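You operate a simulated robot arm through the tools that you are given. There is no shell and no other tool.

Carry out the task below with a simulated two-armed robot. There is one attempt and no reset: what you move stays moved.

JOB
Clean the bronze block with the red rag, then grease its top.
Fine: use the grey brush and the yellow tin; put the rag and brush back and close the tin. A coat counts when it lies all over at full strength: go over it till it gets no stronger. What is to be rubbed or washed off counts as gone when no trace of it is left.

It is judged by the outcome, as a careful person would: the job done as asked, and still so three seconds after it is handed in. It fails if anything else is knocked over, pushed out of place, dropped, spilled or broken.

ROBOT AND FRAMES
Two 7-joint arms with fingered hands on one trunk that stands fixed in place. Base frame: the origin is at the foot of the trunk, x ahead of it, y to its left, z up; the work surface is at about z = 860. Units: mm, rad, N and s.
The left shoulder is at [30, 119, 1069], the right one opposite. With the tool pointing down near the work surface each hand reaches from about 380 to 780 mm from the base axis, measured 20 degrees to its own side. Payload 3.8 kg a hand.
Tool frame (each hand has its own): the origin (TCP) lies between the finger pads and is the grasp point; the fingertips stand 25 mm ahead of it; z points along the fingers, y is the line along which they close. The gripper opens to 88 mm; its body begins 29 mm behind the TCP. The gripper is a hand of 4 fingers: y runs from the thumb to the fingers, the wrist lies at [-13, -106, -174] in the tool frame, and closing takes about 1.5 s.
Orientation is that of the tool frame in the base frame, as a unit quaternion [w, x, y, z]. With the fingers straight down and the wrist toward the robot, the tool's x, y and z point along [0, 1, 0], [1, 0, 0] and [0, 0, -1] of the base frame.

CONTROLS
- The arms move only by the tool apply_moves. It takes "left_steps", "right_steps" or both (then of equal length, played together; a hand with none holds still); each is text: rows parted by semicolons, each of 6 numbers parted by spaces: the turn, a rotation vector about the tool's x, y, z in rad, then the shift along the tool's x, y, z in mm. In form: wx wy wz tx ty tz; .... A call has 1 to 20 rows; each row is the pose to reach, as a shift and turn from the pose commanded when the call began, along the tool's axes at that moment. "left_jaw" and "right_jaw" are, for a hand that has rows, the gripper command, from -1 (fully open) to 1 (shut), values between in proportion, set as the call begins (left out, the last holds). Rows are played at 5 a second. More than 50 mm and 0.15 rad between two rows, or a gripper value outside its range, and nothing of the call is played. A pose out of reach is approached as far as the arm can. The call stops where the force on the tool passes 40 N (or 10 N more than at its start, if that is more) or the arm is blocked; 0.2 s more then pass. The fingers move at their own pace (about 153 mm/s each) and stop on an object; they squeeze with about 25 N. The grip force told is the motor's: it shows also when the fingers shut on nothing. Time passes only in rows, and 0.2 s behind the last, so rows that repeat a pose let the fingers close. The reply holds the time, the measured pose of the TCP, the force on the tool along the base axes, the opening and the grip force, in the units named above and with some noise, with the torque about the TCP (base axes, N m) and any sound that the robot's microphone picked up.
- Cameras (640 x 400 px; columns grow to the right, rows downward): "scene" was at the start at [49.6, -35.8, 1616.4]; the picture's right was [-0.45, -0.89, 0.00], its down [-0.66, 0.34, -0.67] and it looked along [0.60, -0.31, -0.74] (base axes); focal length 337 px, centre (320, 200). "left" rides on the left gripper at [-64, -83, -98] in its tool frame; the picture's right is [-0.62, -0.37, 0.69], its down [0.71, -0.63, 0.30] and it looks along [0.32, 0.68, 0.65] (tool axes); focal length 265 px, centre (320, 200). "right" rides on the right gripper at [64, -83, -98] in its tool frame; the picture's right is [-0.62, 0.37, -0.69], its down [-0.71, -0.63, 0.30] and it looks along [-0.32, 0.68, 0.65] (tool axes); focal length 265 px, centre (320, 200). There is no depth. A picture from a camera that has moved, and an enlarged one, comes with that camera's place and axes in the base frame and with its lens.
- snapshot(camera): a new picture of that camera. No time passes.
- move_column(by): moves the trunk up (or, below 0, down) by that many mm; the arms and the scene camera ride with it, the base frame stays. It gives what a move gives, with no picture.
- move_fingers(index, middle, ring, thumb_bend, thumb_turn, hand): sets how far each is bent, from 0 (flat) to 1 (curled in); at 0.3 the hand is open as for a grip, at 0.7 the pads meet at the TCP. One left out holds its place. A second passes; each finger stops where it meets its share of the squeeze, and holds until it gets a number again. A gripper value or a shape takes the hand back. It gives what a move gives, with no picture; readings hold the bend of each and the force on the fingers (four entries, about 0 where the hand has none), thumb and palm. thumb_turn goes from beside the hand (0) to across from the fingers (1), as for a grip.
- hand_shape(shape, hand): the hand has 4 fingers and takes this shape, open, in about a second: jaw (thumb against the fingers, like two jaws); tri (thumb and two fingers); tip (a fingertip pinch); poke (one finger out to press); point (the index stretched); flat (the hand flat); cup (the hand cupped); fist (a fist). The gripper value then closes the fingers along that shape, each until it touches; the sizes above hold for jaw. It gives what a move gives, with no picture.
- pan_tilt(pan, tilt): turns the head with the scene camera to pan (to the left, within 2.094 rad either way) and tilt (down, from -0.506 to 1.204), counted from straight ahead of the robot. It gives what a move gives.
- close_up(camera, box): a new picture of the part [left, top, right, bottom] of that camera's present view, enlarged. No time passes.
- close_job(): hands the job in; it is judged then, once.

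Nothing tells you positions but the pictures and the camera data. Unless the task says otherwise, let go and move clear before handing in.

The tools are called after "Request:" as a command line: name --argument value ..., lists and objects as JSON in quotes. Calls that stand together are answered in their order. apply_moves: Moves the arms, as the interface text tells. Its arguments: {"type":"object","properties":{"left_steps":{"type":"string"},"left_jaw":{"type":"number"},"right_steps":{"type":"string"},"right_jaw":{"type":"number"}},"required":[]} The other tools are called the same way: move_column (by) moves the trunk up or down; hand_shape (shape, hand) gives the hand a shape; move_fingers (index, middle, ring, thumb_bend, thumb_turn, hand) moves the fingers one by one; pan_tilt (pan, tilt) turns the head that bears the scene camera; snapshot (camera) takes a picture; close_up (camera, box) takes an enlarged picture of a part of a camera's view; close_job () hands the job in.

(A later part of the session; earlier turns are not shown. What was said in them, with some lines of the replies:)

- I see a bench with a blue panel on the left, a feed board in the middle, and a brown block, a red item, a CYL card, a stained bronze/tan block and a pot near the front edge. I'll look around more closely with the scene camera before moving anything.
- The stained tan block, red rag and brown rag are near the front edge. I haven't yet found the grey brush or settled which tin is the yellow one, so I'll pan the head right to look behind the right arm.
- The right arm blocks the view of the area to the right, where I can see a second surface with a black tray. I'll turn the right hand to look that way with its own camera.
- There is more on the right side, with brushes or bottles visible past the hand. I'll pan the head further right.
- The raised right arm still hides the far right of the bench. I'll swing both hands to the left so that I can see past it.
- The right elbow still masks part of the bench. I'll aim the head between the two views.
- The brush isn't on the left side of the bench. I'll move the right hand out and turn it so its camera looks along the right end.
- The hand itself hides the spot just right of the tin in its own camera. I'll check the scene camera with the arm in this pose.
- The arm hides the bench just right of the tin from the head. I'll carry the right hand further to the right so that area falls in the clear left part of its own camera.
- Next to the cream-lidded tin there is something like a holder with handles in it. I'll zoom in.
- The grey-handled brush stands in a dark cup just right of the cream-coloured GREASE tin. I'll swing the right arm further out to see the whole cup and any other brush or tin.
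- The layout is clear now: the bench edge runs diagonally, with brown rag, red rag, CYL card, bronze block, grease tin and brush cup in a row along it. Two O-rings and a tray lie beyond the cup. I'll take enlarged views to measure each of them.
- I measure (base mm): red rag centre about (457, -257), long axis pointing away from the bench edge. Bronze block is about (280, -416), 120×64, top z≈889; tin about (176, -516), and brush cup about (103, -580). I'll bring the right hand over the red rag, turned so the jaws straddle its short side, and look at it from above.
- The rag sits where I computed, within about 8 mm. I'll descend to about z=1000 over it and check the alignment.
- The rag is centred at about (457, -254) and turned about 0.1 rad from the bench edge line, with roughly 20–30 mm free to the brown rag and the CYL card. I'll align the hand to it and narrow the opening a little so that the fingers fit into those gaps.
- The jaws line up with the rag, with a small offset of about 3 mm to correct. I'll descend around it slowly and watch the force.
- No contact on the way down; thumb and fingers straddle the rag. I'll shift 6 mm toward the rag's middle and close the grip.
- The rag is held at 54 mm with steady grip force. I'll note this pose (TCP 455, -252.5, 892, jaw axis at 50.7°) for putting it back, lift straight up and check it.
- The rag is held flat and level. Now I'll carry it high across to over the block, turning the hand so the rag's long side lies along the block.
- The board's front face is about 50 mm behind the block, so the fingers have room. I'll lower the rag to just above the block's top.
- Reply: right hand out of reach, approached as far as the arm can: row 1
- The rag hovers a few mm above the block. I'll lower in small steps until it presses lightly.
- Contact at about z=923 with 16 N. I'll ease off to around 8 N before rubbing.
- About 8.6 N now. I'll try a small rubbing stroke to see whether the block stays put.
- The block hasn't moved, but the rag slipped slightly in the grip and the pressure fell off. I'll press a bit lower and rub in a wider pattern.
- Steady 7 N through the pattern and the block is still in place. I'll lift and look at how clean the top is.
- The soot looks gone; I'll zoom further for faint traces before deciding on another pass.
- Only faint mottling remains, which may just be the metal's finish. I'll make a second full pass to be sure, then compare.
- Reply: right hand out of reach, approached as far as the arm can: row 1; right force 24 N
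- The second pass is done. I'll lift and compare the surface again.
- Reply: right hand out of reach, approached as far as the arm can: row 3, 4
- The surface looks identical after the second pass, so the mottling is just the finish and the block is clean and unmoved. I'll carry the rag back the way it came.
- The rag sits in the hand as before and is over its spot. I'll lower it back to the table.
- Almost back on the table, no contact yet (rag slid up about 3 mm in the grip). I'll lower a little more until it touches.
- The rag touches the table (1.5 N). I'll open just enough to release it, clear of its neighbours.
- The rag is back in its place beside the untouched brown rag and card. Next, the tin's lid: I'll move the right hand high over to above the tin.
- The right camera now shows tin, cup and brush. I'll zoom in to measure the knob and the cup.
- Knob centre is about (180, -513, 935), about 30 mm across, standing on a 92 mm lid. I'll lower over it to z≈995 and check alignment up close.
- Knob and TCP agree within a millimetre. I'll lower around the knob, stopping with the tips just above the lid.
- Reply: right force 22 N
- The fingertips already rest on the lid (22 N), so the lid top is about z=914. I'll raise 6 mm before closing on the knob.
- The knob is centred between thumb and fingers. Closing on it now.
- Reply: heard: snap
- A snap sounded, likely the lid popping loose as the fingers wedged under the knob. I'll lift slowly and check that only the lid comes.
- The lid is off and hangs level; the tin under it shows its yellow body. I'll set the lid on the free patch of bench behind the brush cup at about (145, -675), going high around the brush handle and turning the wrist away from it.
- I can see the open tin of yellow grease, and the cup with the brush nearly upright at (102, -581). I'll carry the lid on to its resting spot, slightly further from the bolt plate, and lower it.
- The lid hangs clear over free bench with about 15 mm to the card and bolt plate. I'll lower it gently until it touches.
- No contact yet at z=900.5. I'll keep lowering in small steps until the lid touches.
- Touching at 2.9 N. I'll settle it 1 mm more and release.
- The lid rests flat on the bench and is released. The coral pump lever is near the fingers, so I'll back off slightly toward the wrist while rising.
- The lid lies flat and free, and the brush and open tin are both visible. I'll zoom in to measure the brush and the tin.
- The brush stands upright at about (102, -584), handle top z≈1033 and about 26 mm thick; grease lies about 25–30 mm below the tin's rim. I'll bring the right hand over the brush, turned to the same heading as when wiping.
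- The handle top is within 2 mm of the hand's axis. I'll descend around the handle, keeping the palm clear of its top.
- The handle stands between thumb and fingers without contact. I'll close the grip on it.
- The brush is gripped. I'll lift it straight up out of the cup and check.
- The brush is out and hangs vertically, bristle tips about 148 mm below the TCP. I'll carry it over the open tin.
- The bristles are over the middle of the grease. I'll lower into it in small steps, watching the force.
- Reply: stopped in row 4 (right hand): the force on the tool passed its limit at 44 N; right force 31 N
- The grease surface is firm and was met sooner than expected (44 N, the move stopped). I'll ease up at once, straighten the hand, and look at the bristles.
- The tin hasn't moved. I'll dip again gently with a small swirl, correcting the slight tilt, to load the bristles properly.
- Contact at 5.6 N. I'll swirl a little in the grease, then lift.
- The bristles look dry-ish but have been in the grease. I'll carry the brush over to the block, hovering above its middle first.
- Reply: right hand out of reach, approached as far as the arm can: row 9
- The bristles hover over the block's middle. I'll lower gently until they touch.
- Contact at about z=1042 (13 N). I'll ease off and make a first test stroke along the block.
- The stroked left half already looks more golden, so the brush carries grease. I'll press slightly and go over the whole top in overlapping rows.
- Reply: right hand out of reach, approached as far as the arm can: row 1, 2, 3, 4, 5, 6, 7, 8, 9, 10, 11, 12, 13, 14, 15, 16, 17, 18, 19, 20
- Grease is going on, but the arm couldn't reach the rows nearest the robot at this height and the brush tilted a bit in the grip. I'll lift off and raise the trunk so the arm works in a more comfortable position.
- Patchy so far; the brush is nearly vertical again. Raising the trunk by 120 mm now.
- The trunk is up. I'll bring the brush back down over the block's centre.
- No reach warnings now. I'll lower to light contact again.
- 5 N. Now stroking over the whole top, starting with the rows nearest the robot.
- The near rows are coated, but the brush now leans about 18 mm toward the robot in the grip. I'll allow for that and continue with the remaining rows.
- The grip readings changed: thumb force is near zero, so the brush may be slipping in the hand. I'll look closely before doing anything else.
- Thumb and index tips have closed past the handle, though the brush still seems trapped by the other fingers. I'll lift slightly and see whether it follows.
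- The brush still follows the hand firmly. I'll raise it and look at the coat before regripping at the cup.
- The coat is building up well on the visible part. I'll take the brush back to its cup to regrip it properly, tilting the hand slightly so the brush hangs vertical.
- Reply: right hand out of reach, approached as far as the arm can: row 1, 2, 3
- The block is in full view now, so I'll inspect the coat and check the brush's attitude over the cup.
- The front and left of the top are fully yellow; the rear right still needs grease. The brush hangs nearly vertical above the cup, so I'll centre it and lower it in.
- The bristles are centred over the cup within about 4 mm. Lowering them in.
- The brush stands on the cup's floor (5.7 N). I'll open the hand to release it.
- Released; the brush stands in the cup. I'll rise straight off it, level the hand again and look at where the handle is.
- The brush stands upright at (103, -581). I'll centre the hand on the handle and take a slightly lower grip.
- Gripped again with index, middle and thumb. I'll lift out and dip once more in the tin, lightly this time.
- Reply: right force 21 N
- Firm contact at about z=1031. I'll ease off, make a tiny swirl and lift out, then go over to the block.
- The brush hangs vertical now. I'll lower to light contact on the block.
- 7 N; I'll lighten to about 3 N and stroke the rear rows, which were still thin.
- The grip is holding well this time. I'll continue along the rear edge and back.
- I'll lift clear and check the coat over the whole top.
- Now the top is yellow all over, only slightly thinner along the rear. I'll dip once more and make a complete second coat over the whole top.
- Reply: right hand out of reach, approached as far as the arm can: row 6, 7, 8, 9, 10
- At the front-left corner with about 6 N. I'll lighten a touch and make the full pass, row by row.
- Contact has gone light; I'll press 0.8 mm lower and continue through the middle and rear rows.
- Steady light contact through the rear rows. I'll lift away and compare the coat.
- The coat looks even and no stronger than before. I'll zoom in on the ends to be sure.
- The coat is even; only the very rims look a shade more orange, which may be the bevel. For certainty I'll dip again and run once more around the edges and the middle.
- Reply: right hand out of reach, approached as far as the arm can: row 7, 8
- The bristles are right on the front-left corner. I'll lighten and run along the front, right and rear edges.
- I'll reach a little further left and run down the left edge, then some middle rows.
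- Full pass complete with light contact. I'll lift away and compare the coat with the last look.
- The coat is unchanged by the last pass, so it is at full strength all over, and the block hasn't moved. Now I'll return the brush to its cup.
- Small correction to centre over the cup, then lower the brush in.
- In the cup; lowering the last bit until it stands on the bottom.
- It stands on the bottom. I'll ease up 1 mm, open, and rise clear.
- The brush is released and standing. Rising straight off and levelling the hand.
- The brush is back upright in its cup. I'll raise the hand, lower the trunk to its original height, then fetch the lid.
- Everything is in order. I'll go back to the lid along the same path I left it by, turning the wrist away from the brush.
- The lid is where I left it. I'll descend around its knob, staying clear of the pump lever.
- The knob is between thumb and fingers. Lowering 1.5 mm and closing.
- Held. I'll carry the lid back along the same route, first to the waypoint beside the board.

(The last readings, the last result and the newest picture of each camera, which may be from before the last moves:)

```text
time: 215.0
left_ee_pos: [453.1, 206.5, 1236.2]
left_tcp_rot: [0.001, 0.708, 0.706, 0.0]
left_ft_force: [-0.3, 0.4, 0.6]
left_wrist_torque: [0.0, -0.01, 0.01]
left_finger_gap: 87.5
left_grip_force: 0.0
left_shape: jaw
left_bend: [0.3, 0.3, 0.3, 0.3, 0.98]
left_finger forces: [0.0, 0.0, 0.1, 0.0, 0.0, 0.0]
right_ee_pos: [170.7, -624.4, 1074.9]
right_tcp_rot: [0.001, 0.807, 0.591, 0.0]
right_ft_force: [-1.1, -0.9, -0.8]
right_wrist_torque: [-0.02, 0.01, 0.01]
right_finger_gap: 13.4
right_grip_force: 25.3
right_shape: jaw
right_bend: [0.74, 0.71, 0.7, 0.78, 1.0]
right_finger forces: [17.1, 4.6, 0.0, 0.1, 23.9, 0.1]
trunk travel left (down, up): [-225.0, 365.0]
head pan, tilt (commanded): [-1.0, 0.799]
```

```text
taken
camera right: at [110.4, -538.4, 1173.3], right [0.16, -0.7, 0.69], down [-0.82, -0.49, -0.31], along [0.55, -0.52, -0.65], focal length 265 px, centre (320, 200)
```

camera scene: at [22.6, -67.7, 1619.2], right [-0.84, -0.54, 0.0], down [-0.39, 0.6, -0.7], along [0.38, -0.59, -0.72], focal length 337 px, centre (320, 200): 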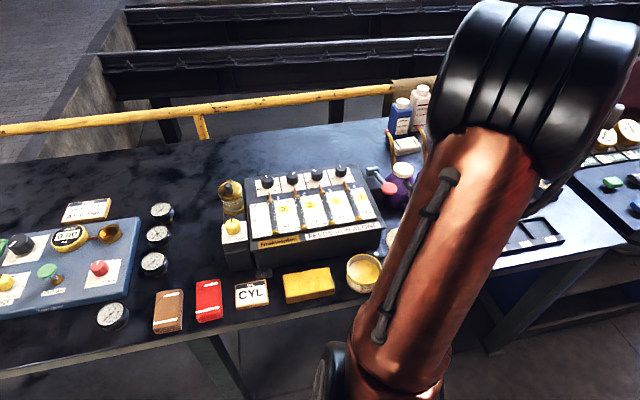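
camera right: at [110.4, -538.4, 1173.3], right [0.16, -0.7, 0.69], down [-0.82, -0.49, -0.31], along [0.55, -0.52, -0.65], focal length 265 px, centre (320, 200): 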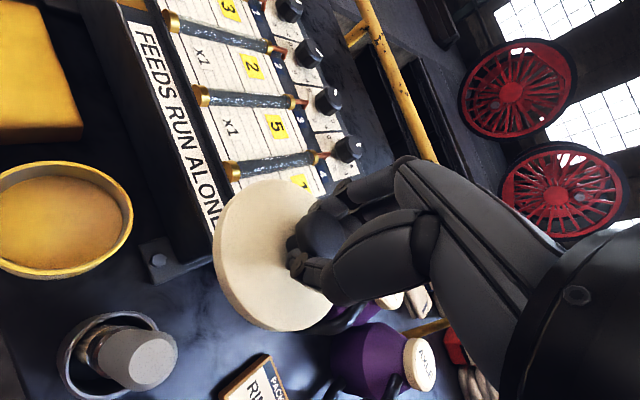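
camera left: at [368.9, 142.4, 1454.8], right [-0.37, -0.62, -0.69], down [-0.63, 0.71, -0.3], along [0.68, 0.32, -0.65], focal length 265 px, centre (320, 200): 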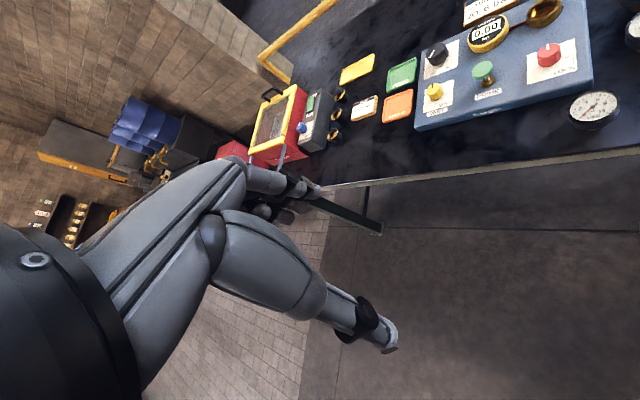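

The lid hangs level over the free area and the tin hasn't moved. Now over to the tin.

Request:
apply_moves --right_steps "0 0 0.12 27 -5.7 0; 0 0 0.24 54 -11.5 0; 0 0 0.36 81 -17.2 0; 0 0 0.48 107.7 -22.9 0; 0 0 0.48 107.7 -22.9 30; 0 0 0.48 107.7 -22.9 60; 0 0 0.48 107.7 -22.9 85; 0 0 0.48 107.7 -22.9 100; 0 0 0.48 107.7 -22.9 100"

Request:
snapshot --camera "right"

Request:
close_up --camera "scene" --box '[300, 190, 420, 310]'

```text
time: 217.0
left_ee_pos: [451.9, 206.1, 1236.0]
left_tcp_rot: [0.0, 0.707, 0.707, 0.0]
left_ft_force: [0.5, 0.4, 0.9]
left_wrist_torque: [-0.01, 0.0, -0.02]
left_finger_gap: 87.7
left_grip_force: 0.1
left_shape: jaw
left_bend: [0.3, 0.3, 0.3, 0.3, 0.98]
left_finger forces: [0.0, 0.0, 0.0, 0.0, 0.0, 0.0]
right_ee_pos: [180.3, -513.2, 973.7]
right_tcp_rot: [0.001, 0.924, 0.382, 0.001]
right_ft_force: [0.1, -0.3, 0.0]
right_wrist_torque: [0.02, -0.01, 0.01]
right_finger_gap: 13.2
right_grip_force: 24.7
right_shape: jaw
right_bend: [0.74, 0.71, 0.7, 0.78, 1.0]
right_finger forces: [17.3, 4.9, 0.0, 0.0, 21.6, 0.0]
trunk travel left (down, up): [-225.0, 365.0]
head pan, tilt (commanded): [-1.0, 0.799]
```

```text
taken
camera right: at [166.8, -409.2, 1072.4], right [-0.18, -0.7, 0.69], down [-0.95, -0.06, -0.31], along [0.26, -0.71, -0.65], focal length 265 px, centre (320, 200)
```

right: 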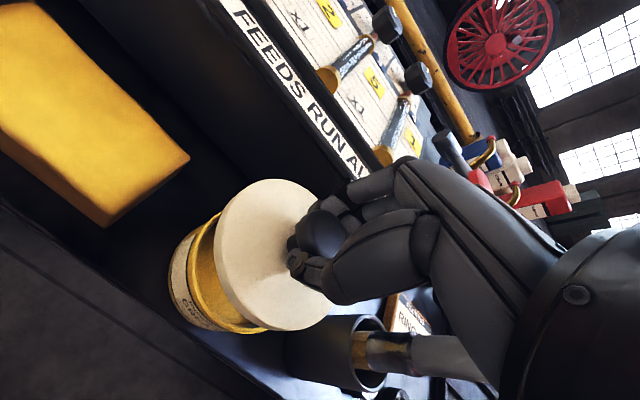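

```text
3.33 times, centred on (360, 250) of scene
camera zoom: at [22.5, -67.4, 1619.1], right [-0.84, -0.54, 0.0], down [-0.39, 0.6, -0.7], along [0.38, -0.59, -0.72], focal length 1122 px, centre (187, 33)
```

zoom: 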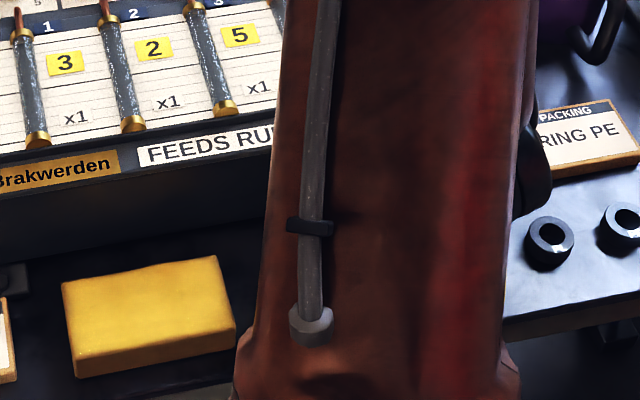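

I'll zoom in on the lid to check it is level and concentric with the tin before lowering.

Request:
close_up --camera "right" --box '[150, 160, 370, 350]'

```text
2.11 times, centred on (260, 255) of right
camera zoom: at [166.8, -409.2, 1072.4], right [-0.18, -0.7, 0.69], down [-0.95, -0.06, -0.31], along [0.26, -0.71, -0.65], focal length 559 px, centre (446, 84)
```

zoom: 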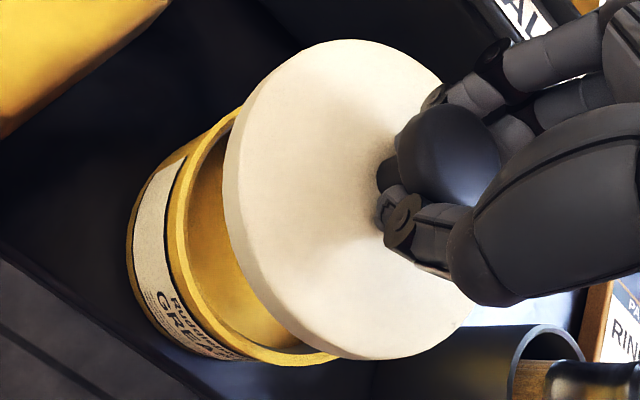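

The lid's near side hangs a little high, i.e. it is tilted by under 0.1 rad in the grip. I'll tilt the hand to level it and look again.

Request:
apply_moves --right_steps "-0.04 0 0 0 0 0; -0.08 0 0 0 0 0; -0.08 0 0 0 0 0"

Request:
close_up --camera "right" --box '[150, 160, 370, 350]'

```text
time: 217.8
left_ee_pos: [452.6, 206.5, 1236.8]
left_tcp_rot: [0.001, 0.707, 0.707, -0.001]
left_ft_force: [0.3, 0.4, -0.1]
left_wrist_torque: [-0.02, -0.02, -0.01]
left_finger_gap: 87.5
left_grip_force: 0.0
left_shape: jaw
left_bend: [0.3, 0.3, 0.3, 0.3, 0.98]
left_finger forces: [0.1, 0.1, 0.1, 0.0, 0.0, 0.0]
right_ee_pos: [180.3, -513.3, 973.6]
right_tcp_rot: [0.038, 0.923, 0.382, 0.016]
right_ft_force: [-0.1, 0.4, 0.7]
right_wrist_torque: [-0.02, 0.0, 0.0]
right_finger_gap: 13.6
right_grip_force: 24.9
right_shape: jaw
right_bend: [0.74, 0.71, 0.7, 0.78, 1.0]
right_finger forces: [17.2, 5.1, 0.1, 0.0, 22.2, 0.0]
trunk travel left (down, up): [-225.0, 365.0]
head pan, tilt (commanded): [-1.0, 0.799]
```

```text
2.11 times, centred on (260, 255) of right
camera zoom: at [161.9, -404.0, 1065.5], right [-0.22, -0.66, 0.72], down [-0.93, -0.08, -0.36], along [0.29, -0.75, -0.6], focal length 559 px, centre (446, 84)
```

zoom: 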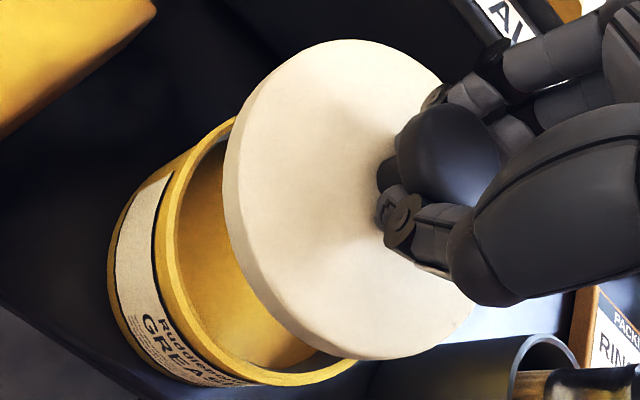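

Comparing with how the lid looked lying flat on the bench, it was actually level with the hand vertical, so I'll undo that tilt and lower closer to judge how concentric it is.

Request:
apply_moves --right_steps "0.04 0 0 0 0 5; 0.08 0 0 0 0 12; 0.08 0 0 0 0 18; 0.08 0 0 0 0 18"

Request:
close_up --camera "right" --box '[150, 160, 370, 350]'

```text
time: 218.8
left_ee_pos: [452.6, 206.4, 1237.7]
left_tcp_rot: [0.0, 0.707, 0.707, 0.0]
left_ft_force: [-0.6, 0.3, 0.6]
left_wrist_torque: [-0.01, 0.03, 0.01]
left_finger_gap: 87.8
left_grip_force: 0.0
left_shape: jaw
left_bend: [0.3, 0.3, 0.3, 0.3, 0.98]
left_finger forces: [0.0, 0.0, 0.0, 0.0, 0.1, 0.1]
right_ee_pos: [180.0, -514.7, 957.6]
right_tcp_rot: [0.0, 0.924, 0.383, 0.001]
right_ft_force: [-0.1, 0.1, -0.4]
right_wrist_torque: [0.0, 0.0, 0.03]
right_finger_gap: 13.6
right_grip_force: 24.8
right_shape: jaw
right_bend: [0.74, 0.71, 0.7, 0.78, 1.0]
right_finger forces: [17.2, 4.9, 0.1, 0.0, 22.7, 0.1]
trunk travel left (down, up): [-225.0, 365.0]
head pan, tilt (commanded): [-1.0, 0.799]
```

```text
2.11 times, centred on (260, 255) of right
camera zoom: at [168.0, -411.1, 1055.9], right [-0.18, -0.7, 0.69], down [-0.95, -0.06, -0.31], along [0.25, -0.71, -0.65], focal length 559 px, centre (446, 84)
```

zoom: 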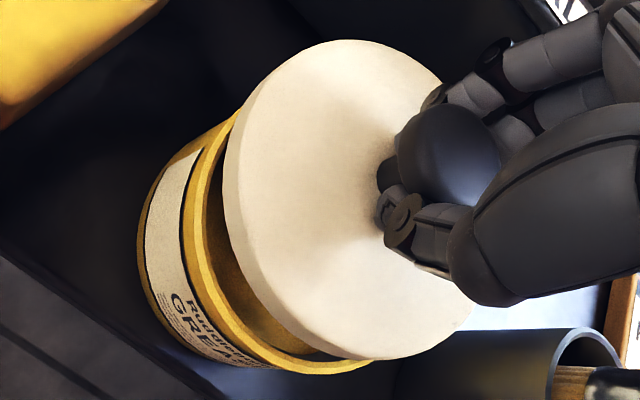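

Measured against the earlier closed view, the lid sits about 5 mm too far toward the board in the grip. I'll shift the hand 4.5 mm back toward the robot, lower a bit more and compare the rims again.

Request:
apply_moves --right_steps "0 0 0 0 -2.5 2; 0 0 0 0 -4.5 5; 0 0 0 0 -4.5 6; 0 0 0 0 -4.5 6"

Request:
close_up --camera "right" --box '[150, 160, 370, 350]'

```text
time: 219.8
left_ee_pos: [452.6, 206.2, 1237.4]
left_tcp_rot: [0.001, 0.707, 0.707, 0.0]
left_ft_force: [0.1, -0.5, 0.4]
left_wrist_torque: [-0.01, 0.02, 0.02]
left_finger_gap: 88.0
left_grip_force: 0.0
left_shape: jaw
left_bend: [0.3, 0.3, 0.3, 0.3, 0.98]
left_finger forces: [0.1, 0.1, 0.1, 0.0, 0.0, 0.0]
right_ee_pos: [177.9, -510.4, 949.9]
right_tcp_rot: [0.001, 0.924, 0.383, 0.0]
right_ft_force: [-0.2, -0.1, -1.5]
right_wrist_torque: [0.01, 0.03, -0.01]
right_finger_gap: 13.4
right_grip_force: 24.4
right_shape: jaw
right_bend: [0.74, 0.71, 0.7, 0.78, 1.0]
right_finger forces: [17.1, 5.0, 0.0, 0.0, 22.7, 0.0]
trunk travel left (down, up): [-225.0, 365.0]
head pan, tilt (commanded): [-1.0, 0.799]
```

```text
2.11 times, centred on (260, 255) of right
camera zoom: at [164.7, -407.3, 1049.2], right [-0.18, -0.7, 0.69], down [-0.95, -0.06, -0.31], along [0.25, -0.71, -0.65], focal length 559 px, centre (446, 84)
```

zoom: 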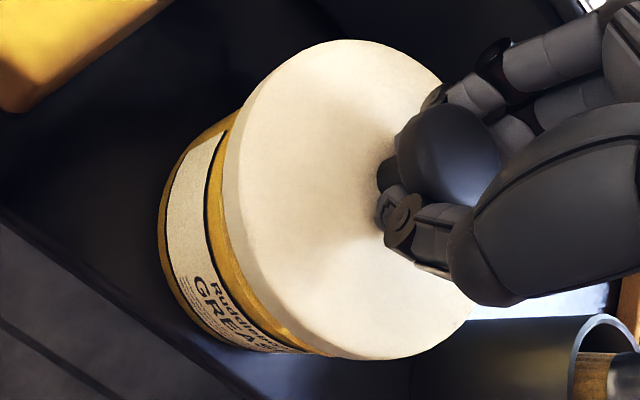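

The rims now look concentric. I'll lower in small steps, watching for contact.

Request:
apply_moves --right_steps "0 0 0 0 0 2; 0 0 0 0 0 4; 0 0 0 0 0 5; 0 0 0 0 0 5"

Request:
close_up --camera "right" --box '[150, 160, 370, 350]'

```text
time: 220.8
left_ee_pos: [453.0, 205.7, 1236.9]
left_tcp_rot: [0.0, 0.707, 0.707, 0.0]
left_ft_force: [-0.2, -0.1, -0.1]
left_wrist_torque: [-0.03, 0.0, -0.01]
left_finger_gap: 87.8
left_grip_force: 0.1
left_shape: jaw
left_bend: [0.3, 0.3, 0.3, 0.3, 0.98]
left_finger forces: [0.0, 0.1, 0.0, 0.0, 0.1, 0.0]
right_ee_pos: [177.9, -511.8, 945.6]
right_tcp_rot: [0.001, 0.924, 0.382, 0.0]
right_ft_force: [-0.6, -0.5, -1.4]
right_wrist_torque: [0.02, 0.01, -0.03]
right_finger_gap: 13.3
right_grip_force: 24.7
right_shape: jaw
right_bend: [0.74, 0.71, 0.7, 0.78, 1.0]
right_finger forces: [17.2, 4.9, 0.1, 0.0, 22.7, 0.0]
trunk travel left (down, up): [-225.0, 365.0]
head pan, tilt (commanded): [-1.0, 0.799]
```

```text
2.11 times, centred on (260, 255) of right
camera zoom: at [165.3, -408.0, 1044.2], right [-0.18, -0.7, 0.69], down [-0.95, -0.06, -0.31], along [0.26, -0.71, -0.65], focal length 559 px, centre (446, 84)
```

zoom: 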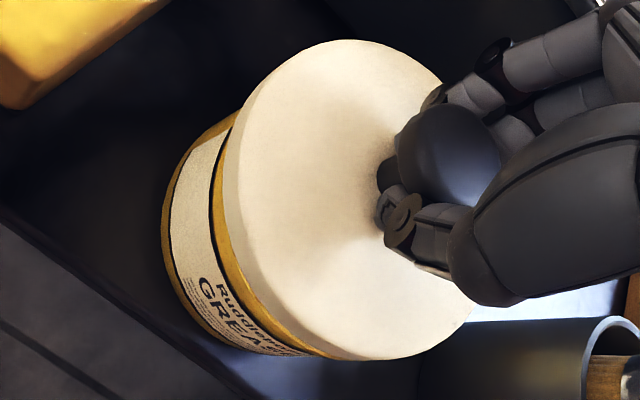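

Request:
apply_moves --right_steps "0 0 0 0 0 1; 0 0 0 0 0 2; 0 0 0 0 0 3; 0 0 0 0 0 3"

Request:
close_up --camera "right" --box '[150, 160, 370, 350]'

```text
time: 221.8
left_ee_pos: [453.2, 205.8, 1237.2]
left_tcp_rot: [-0.001, 0.707, 0.707, -0.001]
left_ft_force: [0.1, 0.0, 0.8]
left_wrist_torque: [0.01, -0.02, 0.01]
left_finger_gap: 87.6
left_grip_force: 0.2
left_shape: jaw
left_bend: [0.3, 0.3, 0.3, 0.3, 0.98]
left_finger forces: [0.1, 0.0, 0.1, 0.0, 0.1, 0.0]
right_ee_pos: [178.2, -512.0, 942.3]
right_tcp_rot: [0.001, 0.924, 0.382, 0.0]
right_ft_force: [-0.1, -1.1, -0.7]
right_wrist_torque: [-0.03, -0.02, 0.0]
right_finger_gap: 13.1
right_grip_force: 25.3
right_shape: jaw
right_bend: [0.74, 0.71, 0.7, 0.78, 1.0]
right_finger forces: [17.2, 5.0, 0.0, 0.0, 22.6, 0.0]
trunk travel left (down, up): [-225.0, 365.0]
head pan, tilt (commanded): [-1.0, 0.799]
```

```text
2.11 times, centred on (260, 255) of right
camera zoom: at [165.1, -408.1, 1041.2], right [-0.18, -0.7, 0.69], down [-0.95, -0.06, -0.31], along [0.26, -0.71, -0.65], focal length 559 px, centre (446, 84)
```

zoom: 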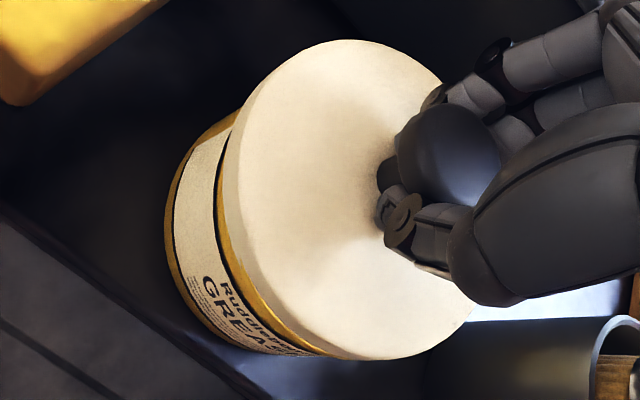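

Nearly seated. Continuing down gently until the lid meets the tin.

Request:
apply_moves --right_steps "0 0 0 0 0 1; 0 0 0 0 0 2; 0 0 0 0 0 2"

Request:
close_up --camera "right" --box '[150, 160, 370, 350]'

```text
time: 222.6
left_ee_pos: [452.2, 207.2, 1236.8]
left_tcp_rot: [0.0, 0.707, 0.707, 0.0]
left_ft_force: [-0.4, -0.3, -1.4]
left_wrist_torque: [0.03, -0.02, -0.04]
left_finger_gap: 87.5
left_grip_force: 0.0
left_shape: jaw
left_bend: [0.3, 0.3, 0.3, 0.3, 0.98]
left_finger forces: [0.0, 0.1, 0.0, 0.1, 0.0, 0.0]
right_ee_pos: [177.2, -511.7, 940.8]
right_tcp_rot: [0.001, 0.924, 0.382, 0.0]
right_ft_force: [-4.0, 0.7, 8.1]
right_wrist_torque: [-0.02, -0.14, -0.01]
right_finger_gap: 14.1
right_grip_force: 24.8
right_shape: jaw
right_bend: [0.74, 0.71, 0.7, 0.78, 1.0]
right_finger forces: [23.8, 5.5, 0.1, 0.1, 30.6, 0.1]
trunk travel left (down, up): [-225.0, 365.0]
head pan, tilt (commanded): [-1.0, 0.799]
heard: snap
```

```text
2.11 times, centred on (260, 255) of right
camera zoom: at [163.9, -407.6, 1039.7], right [-0.18, -0.7, 0.69], down [-0.95, -0.06, -0.31], along [0.25, -0.71, -0.65], focal length 559 px, centre (446, 84)
```

zoom: 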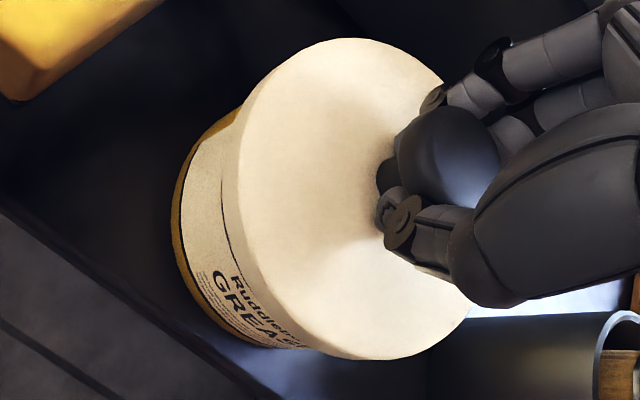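

A snap: the lid is on and no gold rim shows. I'll relax the downward push slightly and then open the fingers.

Request:
apply_moves --right_steps "0 0 0 0 0 -0.7; 0 0 0 0 0 -0.7"

```text
time: 223.2
left_ee_pos: [452.8, 207.2, 1236.5]
left_tcp_rot: [0.0, 0.708, 0.707, 0.0]
left_ft_force: [-0.8, 0.0, -0.2]
left_wrist_torque: [-0.02, -0.03, -0.01]
left_finger_gap: 87.3
left_grip_force: 0.1
left_shape: jaw
left_bend: [0.3, 0.3, 0.3, 0.3, 0.98]
left_finger forces: [0.0, 0.2, 0.1, 0.0, 0.1, 0.0]
right_ee_pos: [177.6, -511.4, 941.3]
right_tcp_rot: [0.002, 0.924, 0.383, 0.001]
right_ft_force: [-3.8, 0.2, 6.3]
right_wrist_torque: [-0.03, -0.14, 0.02]
right_finger_gap: 13.8
right_grip_force: 24.4
right_shape: jaw
right_bend: [0.74, 0.71, 0.7, 0.78, 1.0]
right_finger forces: [22.5, 6.0, 0.1, 0.0, 30.2, 0.0]
trunk travel left (down, up): [-225.0, 365.0]
head pan, tilt (commanded): [-1.0, 0.799]
```

Request:
apply_moves --right_steps "0 0 0 -0.5 -0.5 -0.7; 0 0 0 -0.5 -0.5 -0.7; 0 0 0 -0.5 -0.5 -0.7; 0 0 0 -0.5 -0.5 -0.7; 0 0 0 -0.5 -0.5 -0.7; 0 0 0 -0.5 -0.5 -0.7; 0 0 0 -0.5 -0.5 -0.7; 0 0 0 -0.5 -0.5 -0.7" --right_jaw -0.4

Request:
close_up --camera "right" --box '[150, 160, 370, 350]'

```text
time: 225.0
left_ee_pos: [453.1, 206.8, 1236.5]
left_tcp_rot: [0.0, 0.707, 0.707, 0.0]
left_ft_force: [0.1, 0.2, -0.7]
left_wrist_torque: [0.03, -0.01, 0.0]
left_finger_gap: 87.4
left_grip_force: 0.1
left_shape: jaw
left_bend: [0.3, 0.3, 0.3, 0.3, 0.98]
left_finger forces: [0.1, 0.1, 0.1, 0.0, 0.1, 0.0]
right_ee_pos: [176.8, -512.1, 942.2]
right_tcp_rot: [0.0, 0.924, 0.383, 0.0]
right_ft_force: [-0.1, 0.8, 1.8]
right_wrist_torque: [0.01, -0.03, 0.03]
right_finger_gap: 60.8
right_grip_force: 0.0
right_shape: jaw
right_bend: [0.28, 0.38, 0.34, 0.58, 0.99]
right_finger forces: [0.1, 1.4, 0.0, 0.1, 0.0, 0.0]
trunk travel left (down, up): [-225.0, 365.0]
head pan, tilt (commanded): [-1.0, 0.799]
```

```text
2.11 times, centred on (260, 255) of right
camera zoom: at [164.2, -407.4, 1040.6], right [-0.18, -0.7, 0.69], down [-0.95, -0.06, -0.31], along [0.26, -0.71, -0.65], focal length 559 px, centre (446, 84)
```

zoom: 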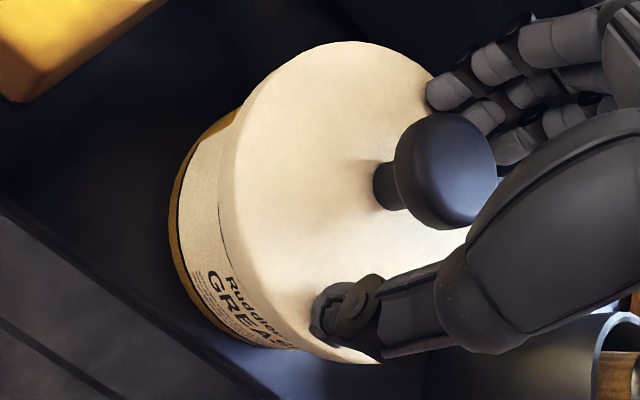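

Released, with the lid staying on. I'll rise straight up and inspect the tin.

Request:
apply_moves --right_steps "0 0 0 0 0 -5; 0 0 0 0 0 -15; 0 0 0 0 0 -35; 0 0 0 0 0 -65; 0 0 0 0 0 -105; 0 0 0 0 0 -145; 0 0 0 0 0 -145"

Request:
snapshot --camera "right"

Request:
close_up --camera "right" --box '[110, 210, 270, 340]'

Request:
snapshot --camera "scene"

```text
time: 226.6
left_ee_pos: [453.1, 205.5, 1236.5]
left_tcp_rot: [0.0, 0.707, 0.707, -0.001]
left_ft_force: [-0.4, -0.1, -0.8]
left_wrist_torque: [0.02, 0.0, 0.01]
left_finger_gap: 87.7
left_grip_force: 0.1
left_shape: jaw
left_bend: [0.3, 0.3, 0.3, 0.3, 0.98]
left_finger forces: [0.0, 0.0, 0.1, 0.0, 0.1, 0.1]
right_ee_pos: [178.4, -511.5, 1087.6]
right_tcp_rot: [0.0, 0.924, 0.383, 0.0]
right_ft_force: [0.8, 0.5, -0.2]
right_wrist_torque: [0.01, 0.01, -0.03]
right_finger_gap: 60.7
right_grip_force: 0.0
right_shape: jaw
right_bend: [0.27, 0.37, 0.34, 0.58, 0.99]
right_finger forces: [0.0, 0.0, 0.1, 0.0, 0.0, 0.1]
trunk travel left (down, up): [-225.0, 365.0]
head pan, tilt (commanded): [-1.0, 0.799]
```

```text
taken
camera right: at [166.1, -408.2, 1185.6], right [-0.18, -0.7, 0.69], down [-0.95, -0.06, -0.3], along [0.25, -0.71, -0.65], focal length 265 px, centre (320, 200)
```

right: 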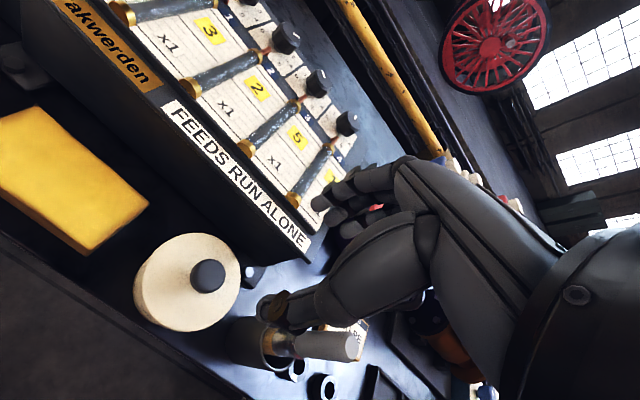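

```text
3.08 times, centred on (190, 275) of right
camera zoom: at [166.1, -408.2, 1185.6], right [-0.18, -0.7, 0.69], down [-0.95, -0.06, -0.3], along [0.25, -0.71, -0.65], focal length 817 px, centre (720, -31)
```

zoom: 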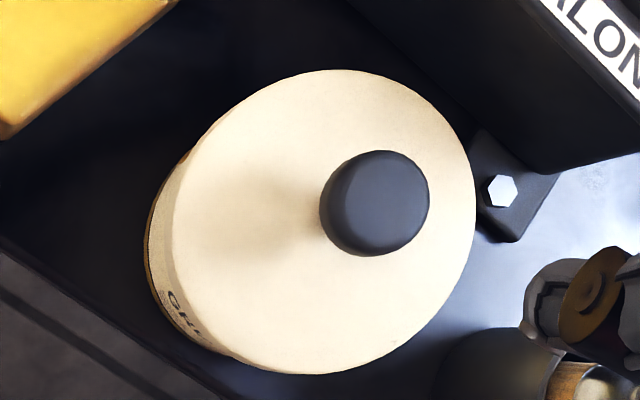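

```text
taken
camera scene: at [23.4, -68.6, 1619.0], right [-0.84, -0.54, 0.0], down [-0.39, 0.6, -0.7], along [0.38, -0.59, -0.72], focal length 337 px, centre (320, 200)
```

scene: 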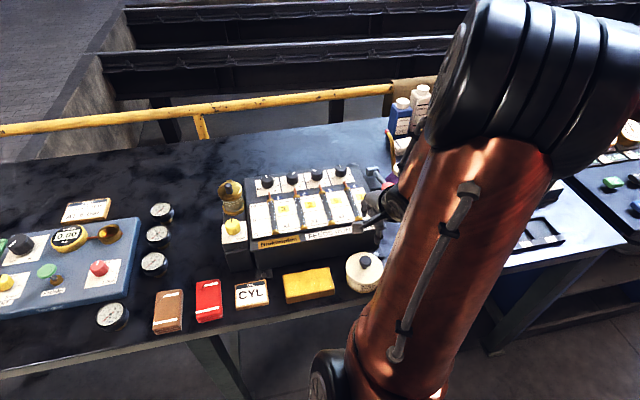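

The tin is closed. I'll check it from the scene camera, together with the rest of the row.

Request:
close_up --camera "scene" --box '[330, 230, 410, 310]'

Request:
close_up --camera "scene" --box '[270, 220, 430, 320]'

Request:
close_up --camera "scene" --box '[140, 250, 300, 350]'

```text
5.00 times, centred on (370, 270) of scene
camera zoom: at [23.4, -68.6, 1619.0], right [-0.84, -0.54, 0.0], down [-0.39, 0.6, -0.7], along [0.38, -0.59, -0.72], focal length 1683 px, centre (70, -150)
```

zoom: 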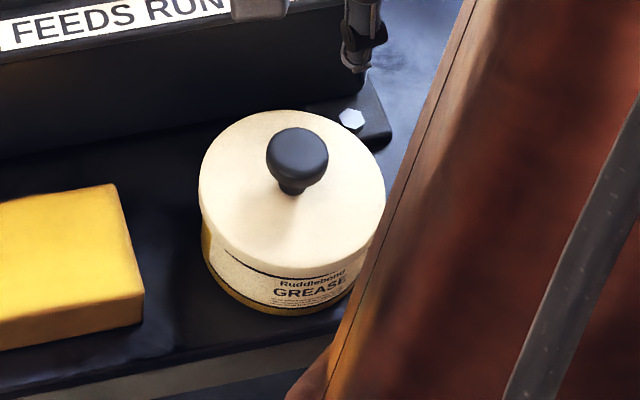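

```text
4.00 times, centred on (350, 270) of scene
camera zoom: at [23.4, -68.6, 1619.0], right [-0.84, -0.54, 0.0], down [-0.39, 0.6, -0.7], along [0.38, -0.59, -0.72], focal length 1346 px, centre (200, -80)
```

zoom: 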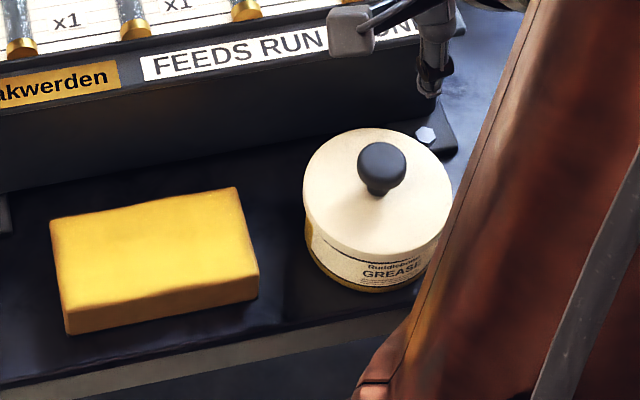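

```text
4.00 times, centred on (220, 300) of scene
camera zoom: at [23.4, -68.6, 1619.0], right [-0.84, -0.54, 0.0], down [-0.39, 0.6, -0.7], along [0.38, -0.59, -0.72], focal length 1346 px, centre (720, -200)
```

zoom: 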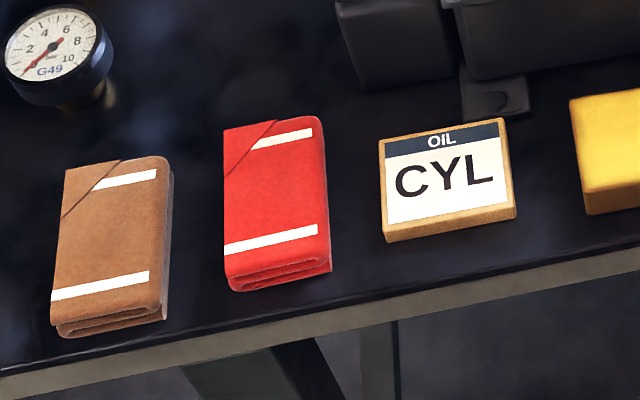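

All items match their starting places. I'll raise the right hand clear and take a last look at the coat and the brush cup.

Request:
apply_moves --right_steps "0 0 0 0 0 -40; 0 0 0 0 0 -80; 0 0 0 0 0 -120; 0 0 0 0 0 -155; 0 0 0 0 0 -155" --right_jaw -1

Request:
close_up --camera "scene" --box '[280, 264, 344, 306]'

Request:
snapshot --camera "right"

Request:
snapshot --camera "scene"

```text
time: 227.8
left_ee_pos: [452.7, 205.9, 1237.8]
left_tcp_rot: [0.0, 0.707, 0.707, 0.0]
left_ft_force: [-0.1, 0.4, -0.1]
left_wrist_torque: [0.02, -0.03, -0.02]
left_finger_gap: 87.7
left_grip_force: 0.0
left_shape: jaw
left_bend: [0.3, 0.3, 0.3, 0.3, 0.98]
left_finger forces: [0.0, 0.0, 0.1, 0.1, 0.0, 0.1]
right_ee_pos: [176.3, -512.1, 1241.9]
right_tcp_rot: [0.001, 0.924, 0.383, 0.001]
right_ft_force: [1.0, 0.3, -0.4]
right_wrist_torque: [-0.02, 0.01, -0.02]
right_finger_gap: 88.0
right_grip_force: 0.1
right_shape: jaw
right_bend: [0.3, 0.3, 0.3, 0.3, 0.98]
right_finger forces: [0.0, 0.0, 0.0, 0.1, 0.0, 0.1]
trunk travel left (down, up): [-225.0, 365.0]
head pan, tilt (commanded): [-1.0, 0.799]
```

```text
9.52 times, centred on (312, 285) of scene
camera zoom: at [22.4, -68.3, 1619.0], right [-0.84, -0.54, 0.0], down [-0.39, 0.6, -0.7], along [0.38, -0.59, -0.72], focal length 3206 px, centre (396, -610)
```

zoom: 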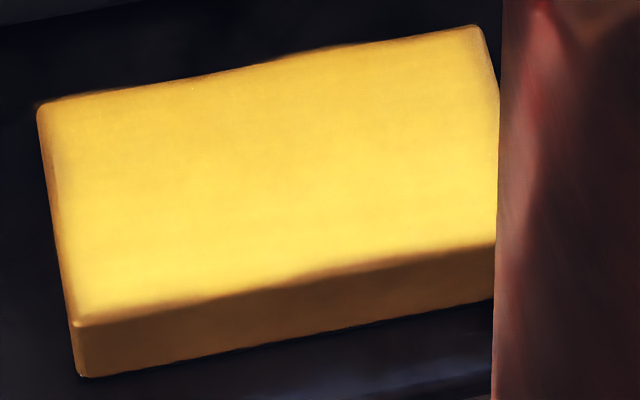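

```text
taken
camera right: at [163.1, -407.7, 1339.9], right [-0.18, -0.7, 0.69], down [-0.95, -0.06, -0.31], along [0.26, -0.71, -0.65], focal length 265 px, centre (320, 200)
```

right: 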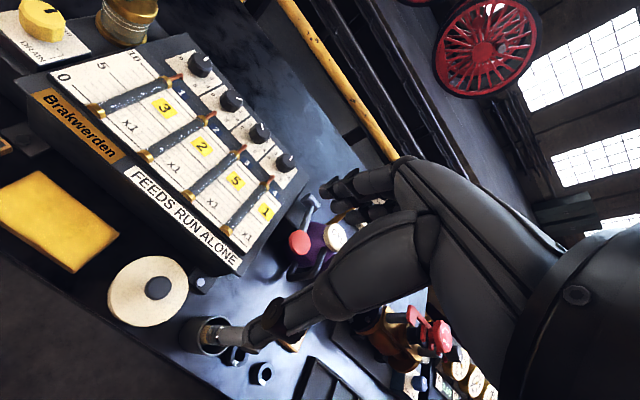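

```text
taken
camera scene: at [22.4, -68.3, 1619.0], right [-0.84, -0.54, 0.0], down [-0.39, 0.6, -0.7], along [0.38, -0.59, -0.72], focal length 337 px, centre (320, 200)
```

scene: 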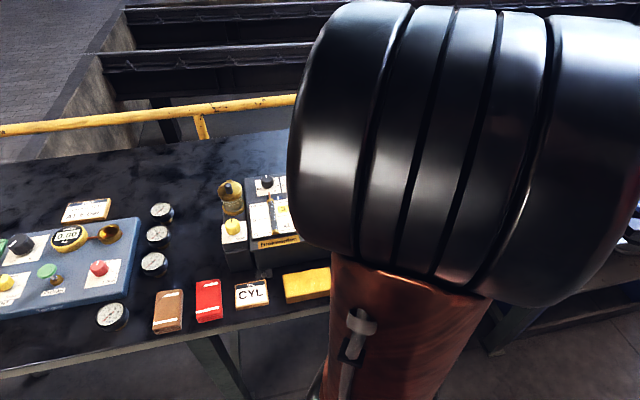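

The coat looks even. One more close look from the hand camera at block, tin and cup.

Request:
close_up --camera "right" --box '[0, 160, 130, 280]'

Request:
close_up --camera "right" --box '[90, 240, 300, 390]'

```text
3.33 times, centred on (65, 220) of right
camera zoom: at [163.1, -407.7, 1339.9], right [-0.18, -0.7, 0.69], down [-0.95, -0.06, -0.31], along [0.26, -0.71, -0.65], focal length 885 px, centre (1170, 133)
```

zoom: 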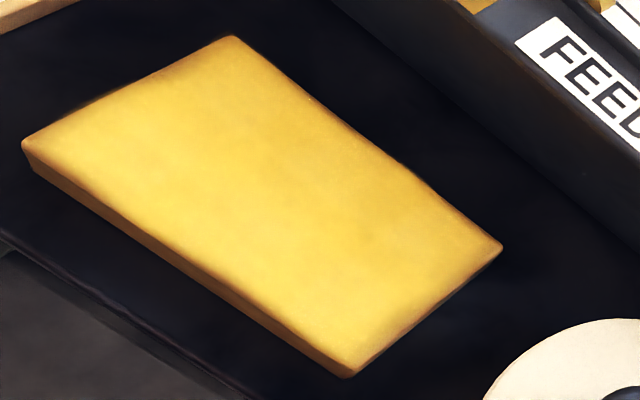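

```text
2.67 times, centred on (195, 315) of right
camera zoom: at [163.1, -407.7, 1339.9], right [-0.18, -0.7, 0.69], down [-0.95, -0.06, -0.31], along [0.26, -0.71, -0.65], focal length 708 px, centre (653, -107)
```

zoom: 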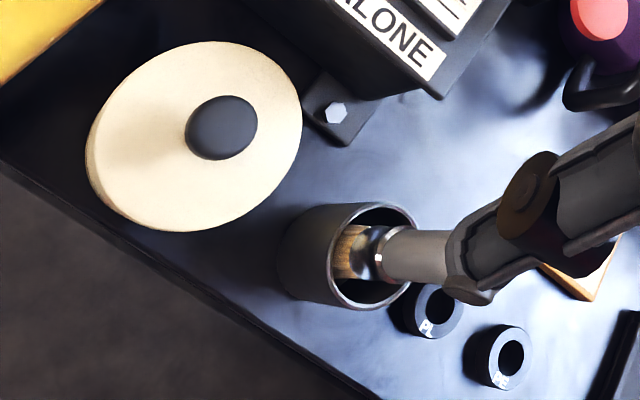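

The bronze block is clean and its top has an even coat of grease. A last full pass changed nothing I could see. The red rag is back in its place, the brush stands in its cup, and the tin is snapped shut. Nothing else moved, and both hands are clear, so I'm handing in.

Request:
close_job

```text
The job is handed in.
```

I cleaned the bronze block with the red rag and greased its whole top from the yellow tin with the grey brush.

- **Cleaning:** I rubbed the top twice. The second pass changed nothing, so the faint mottling left is the metal's own finish. I only rubbed the top; I saw no soot on the sides I could see.
- **Grease:** The coat looks even right to the edges. A further dip and full pass made it no stronger. The rims look slightly more orange, which I take to be the bevelled edge rather than bare metal.
- **Put back:** The red rag is in its place and the brush stands in its cup. The tin's lid snapped shut, and the tin sits as it did at the start.
- **Along the way:** The first dip met the firm grease at 44 N and stopped by itself. The brush later slipped in my grip, so I set it in the cup and took hold of it again. Neither moved anything else on the bench.

Both hands are empty and clear of the bench.
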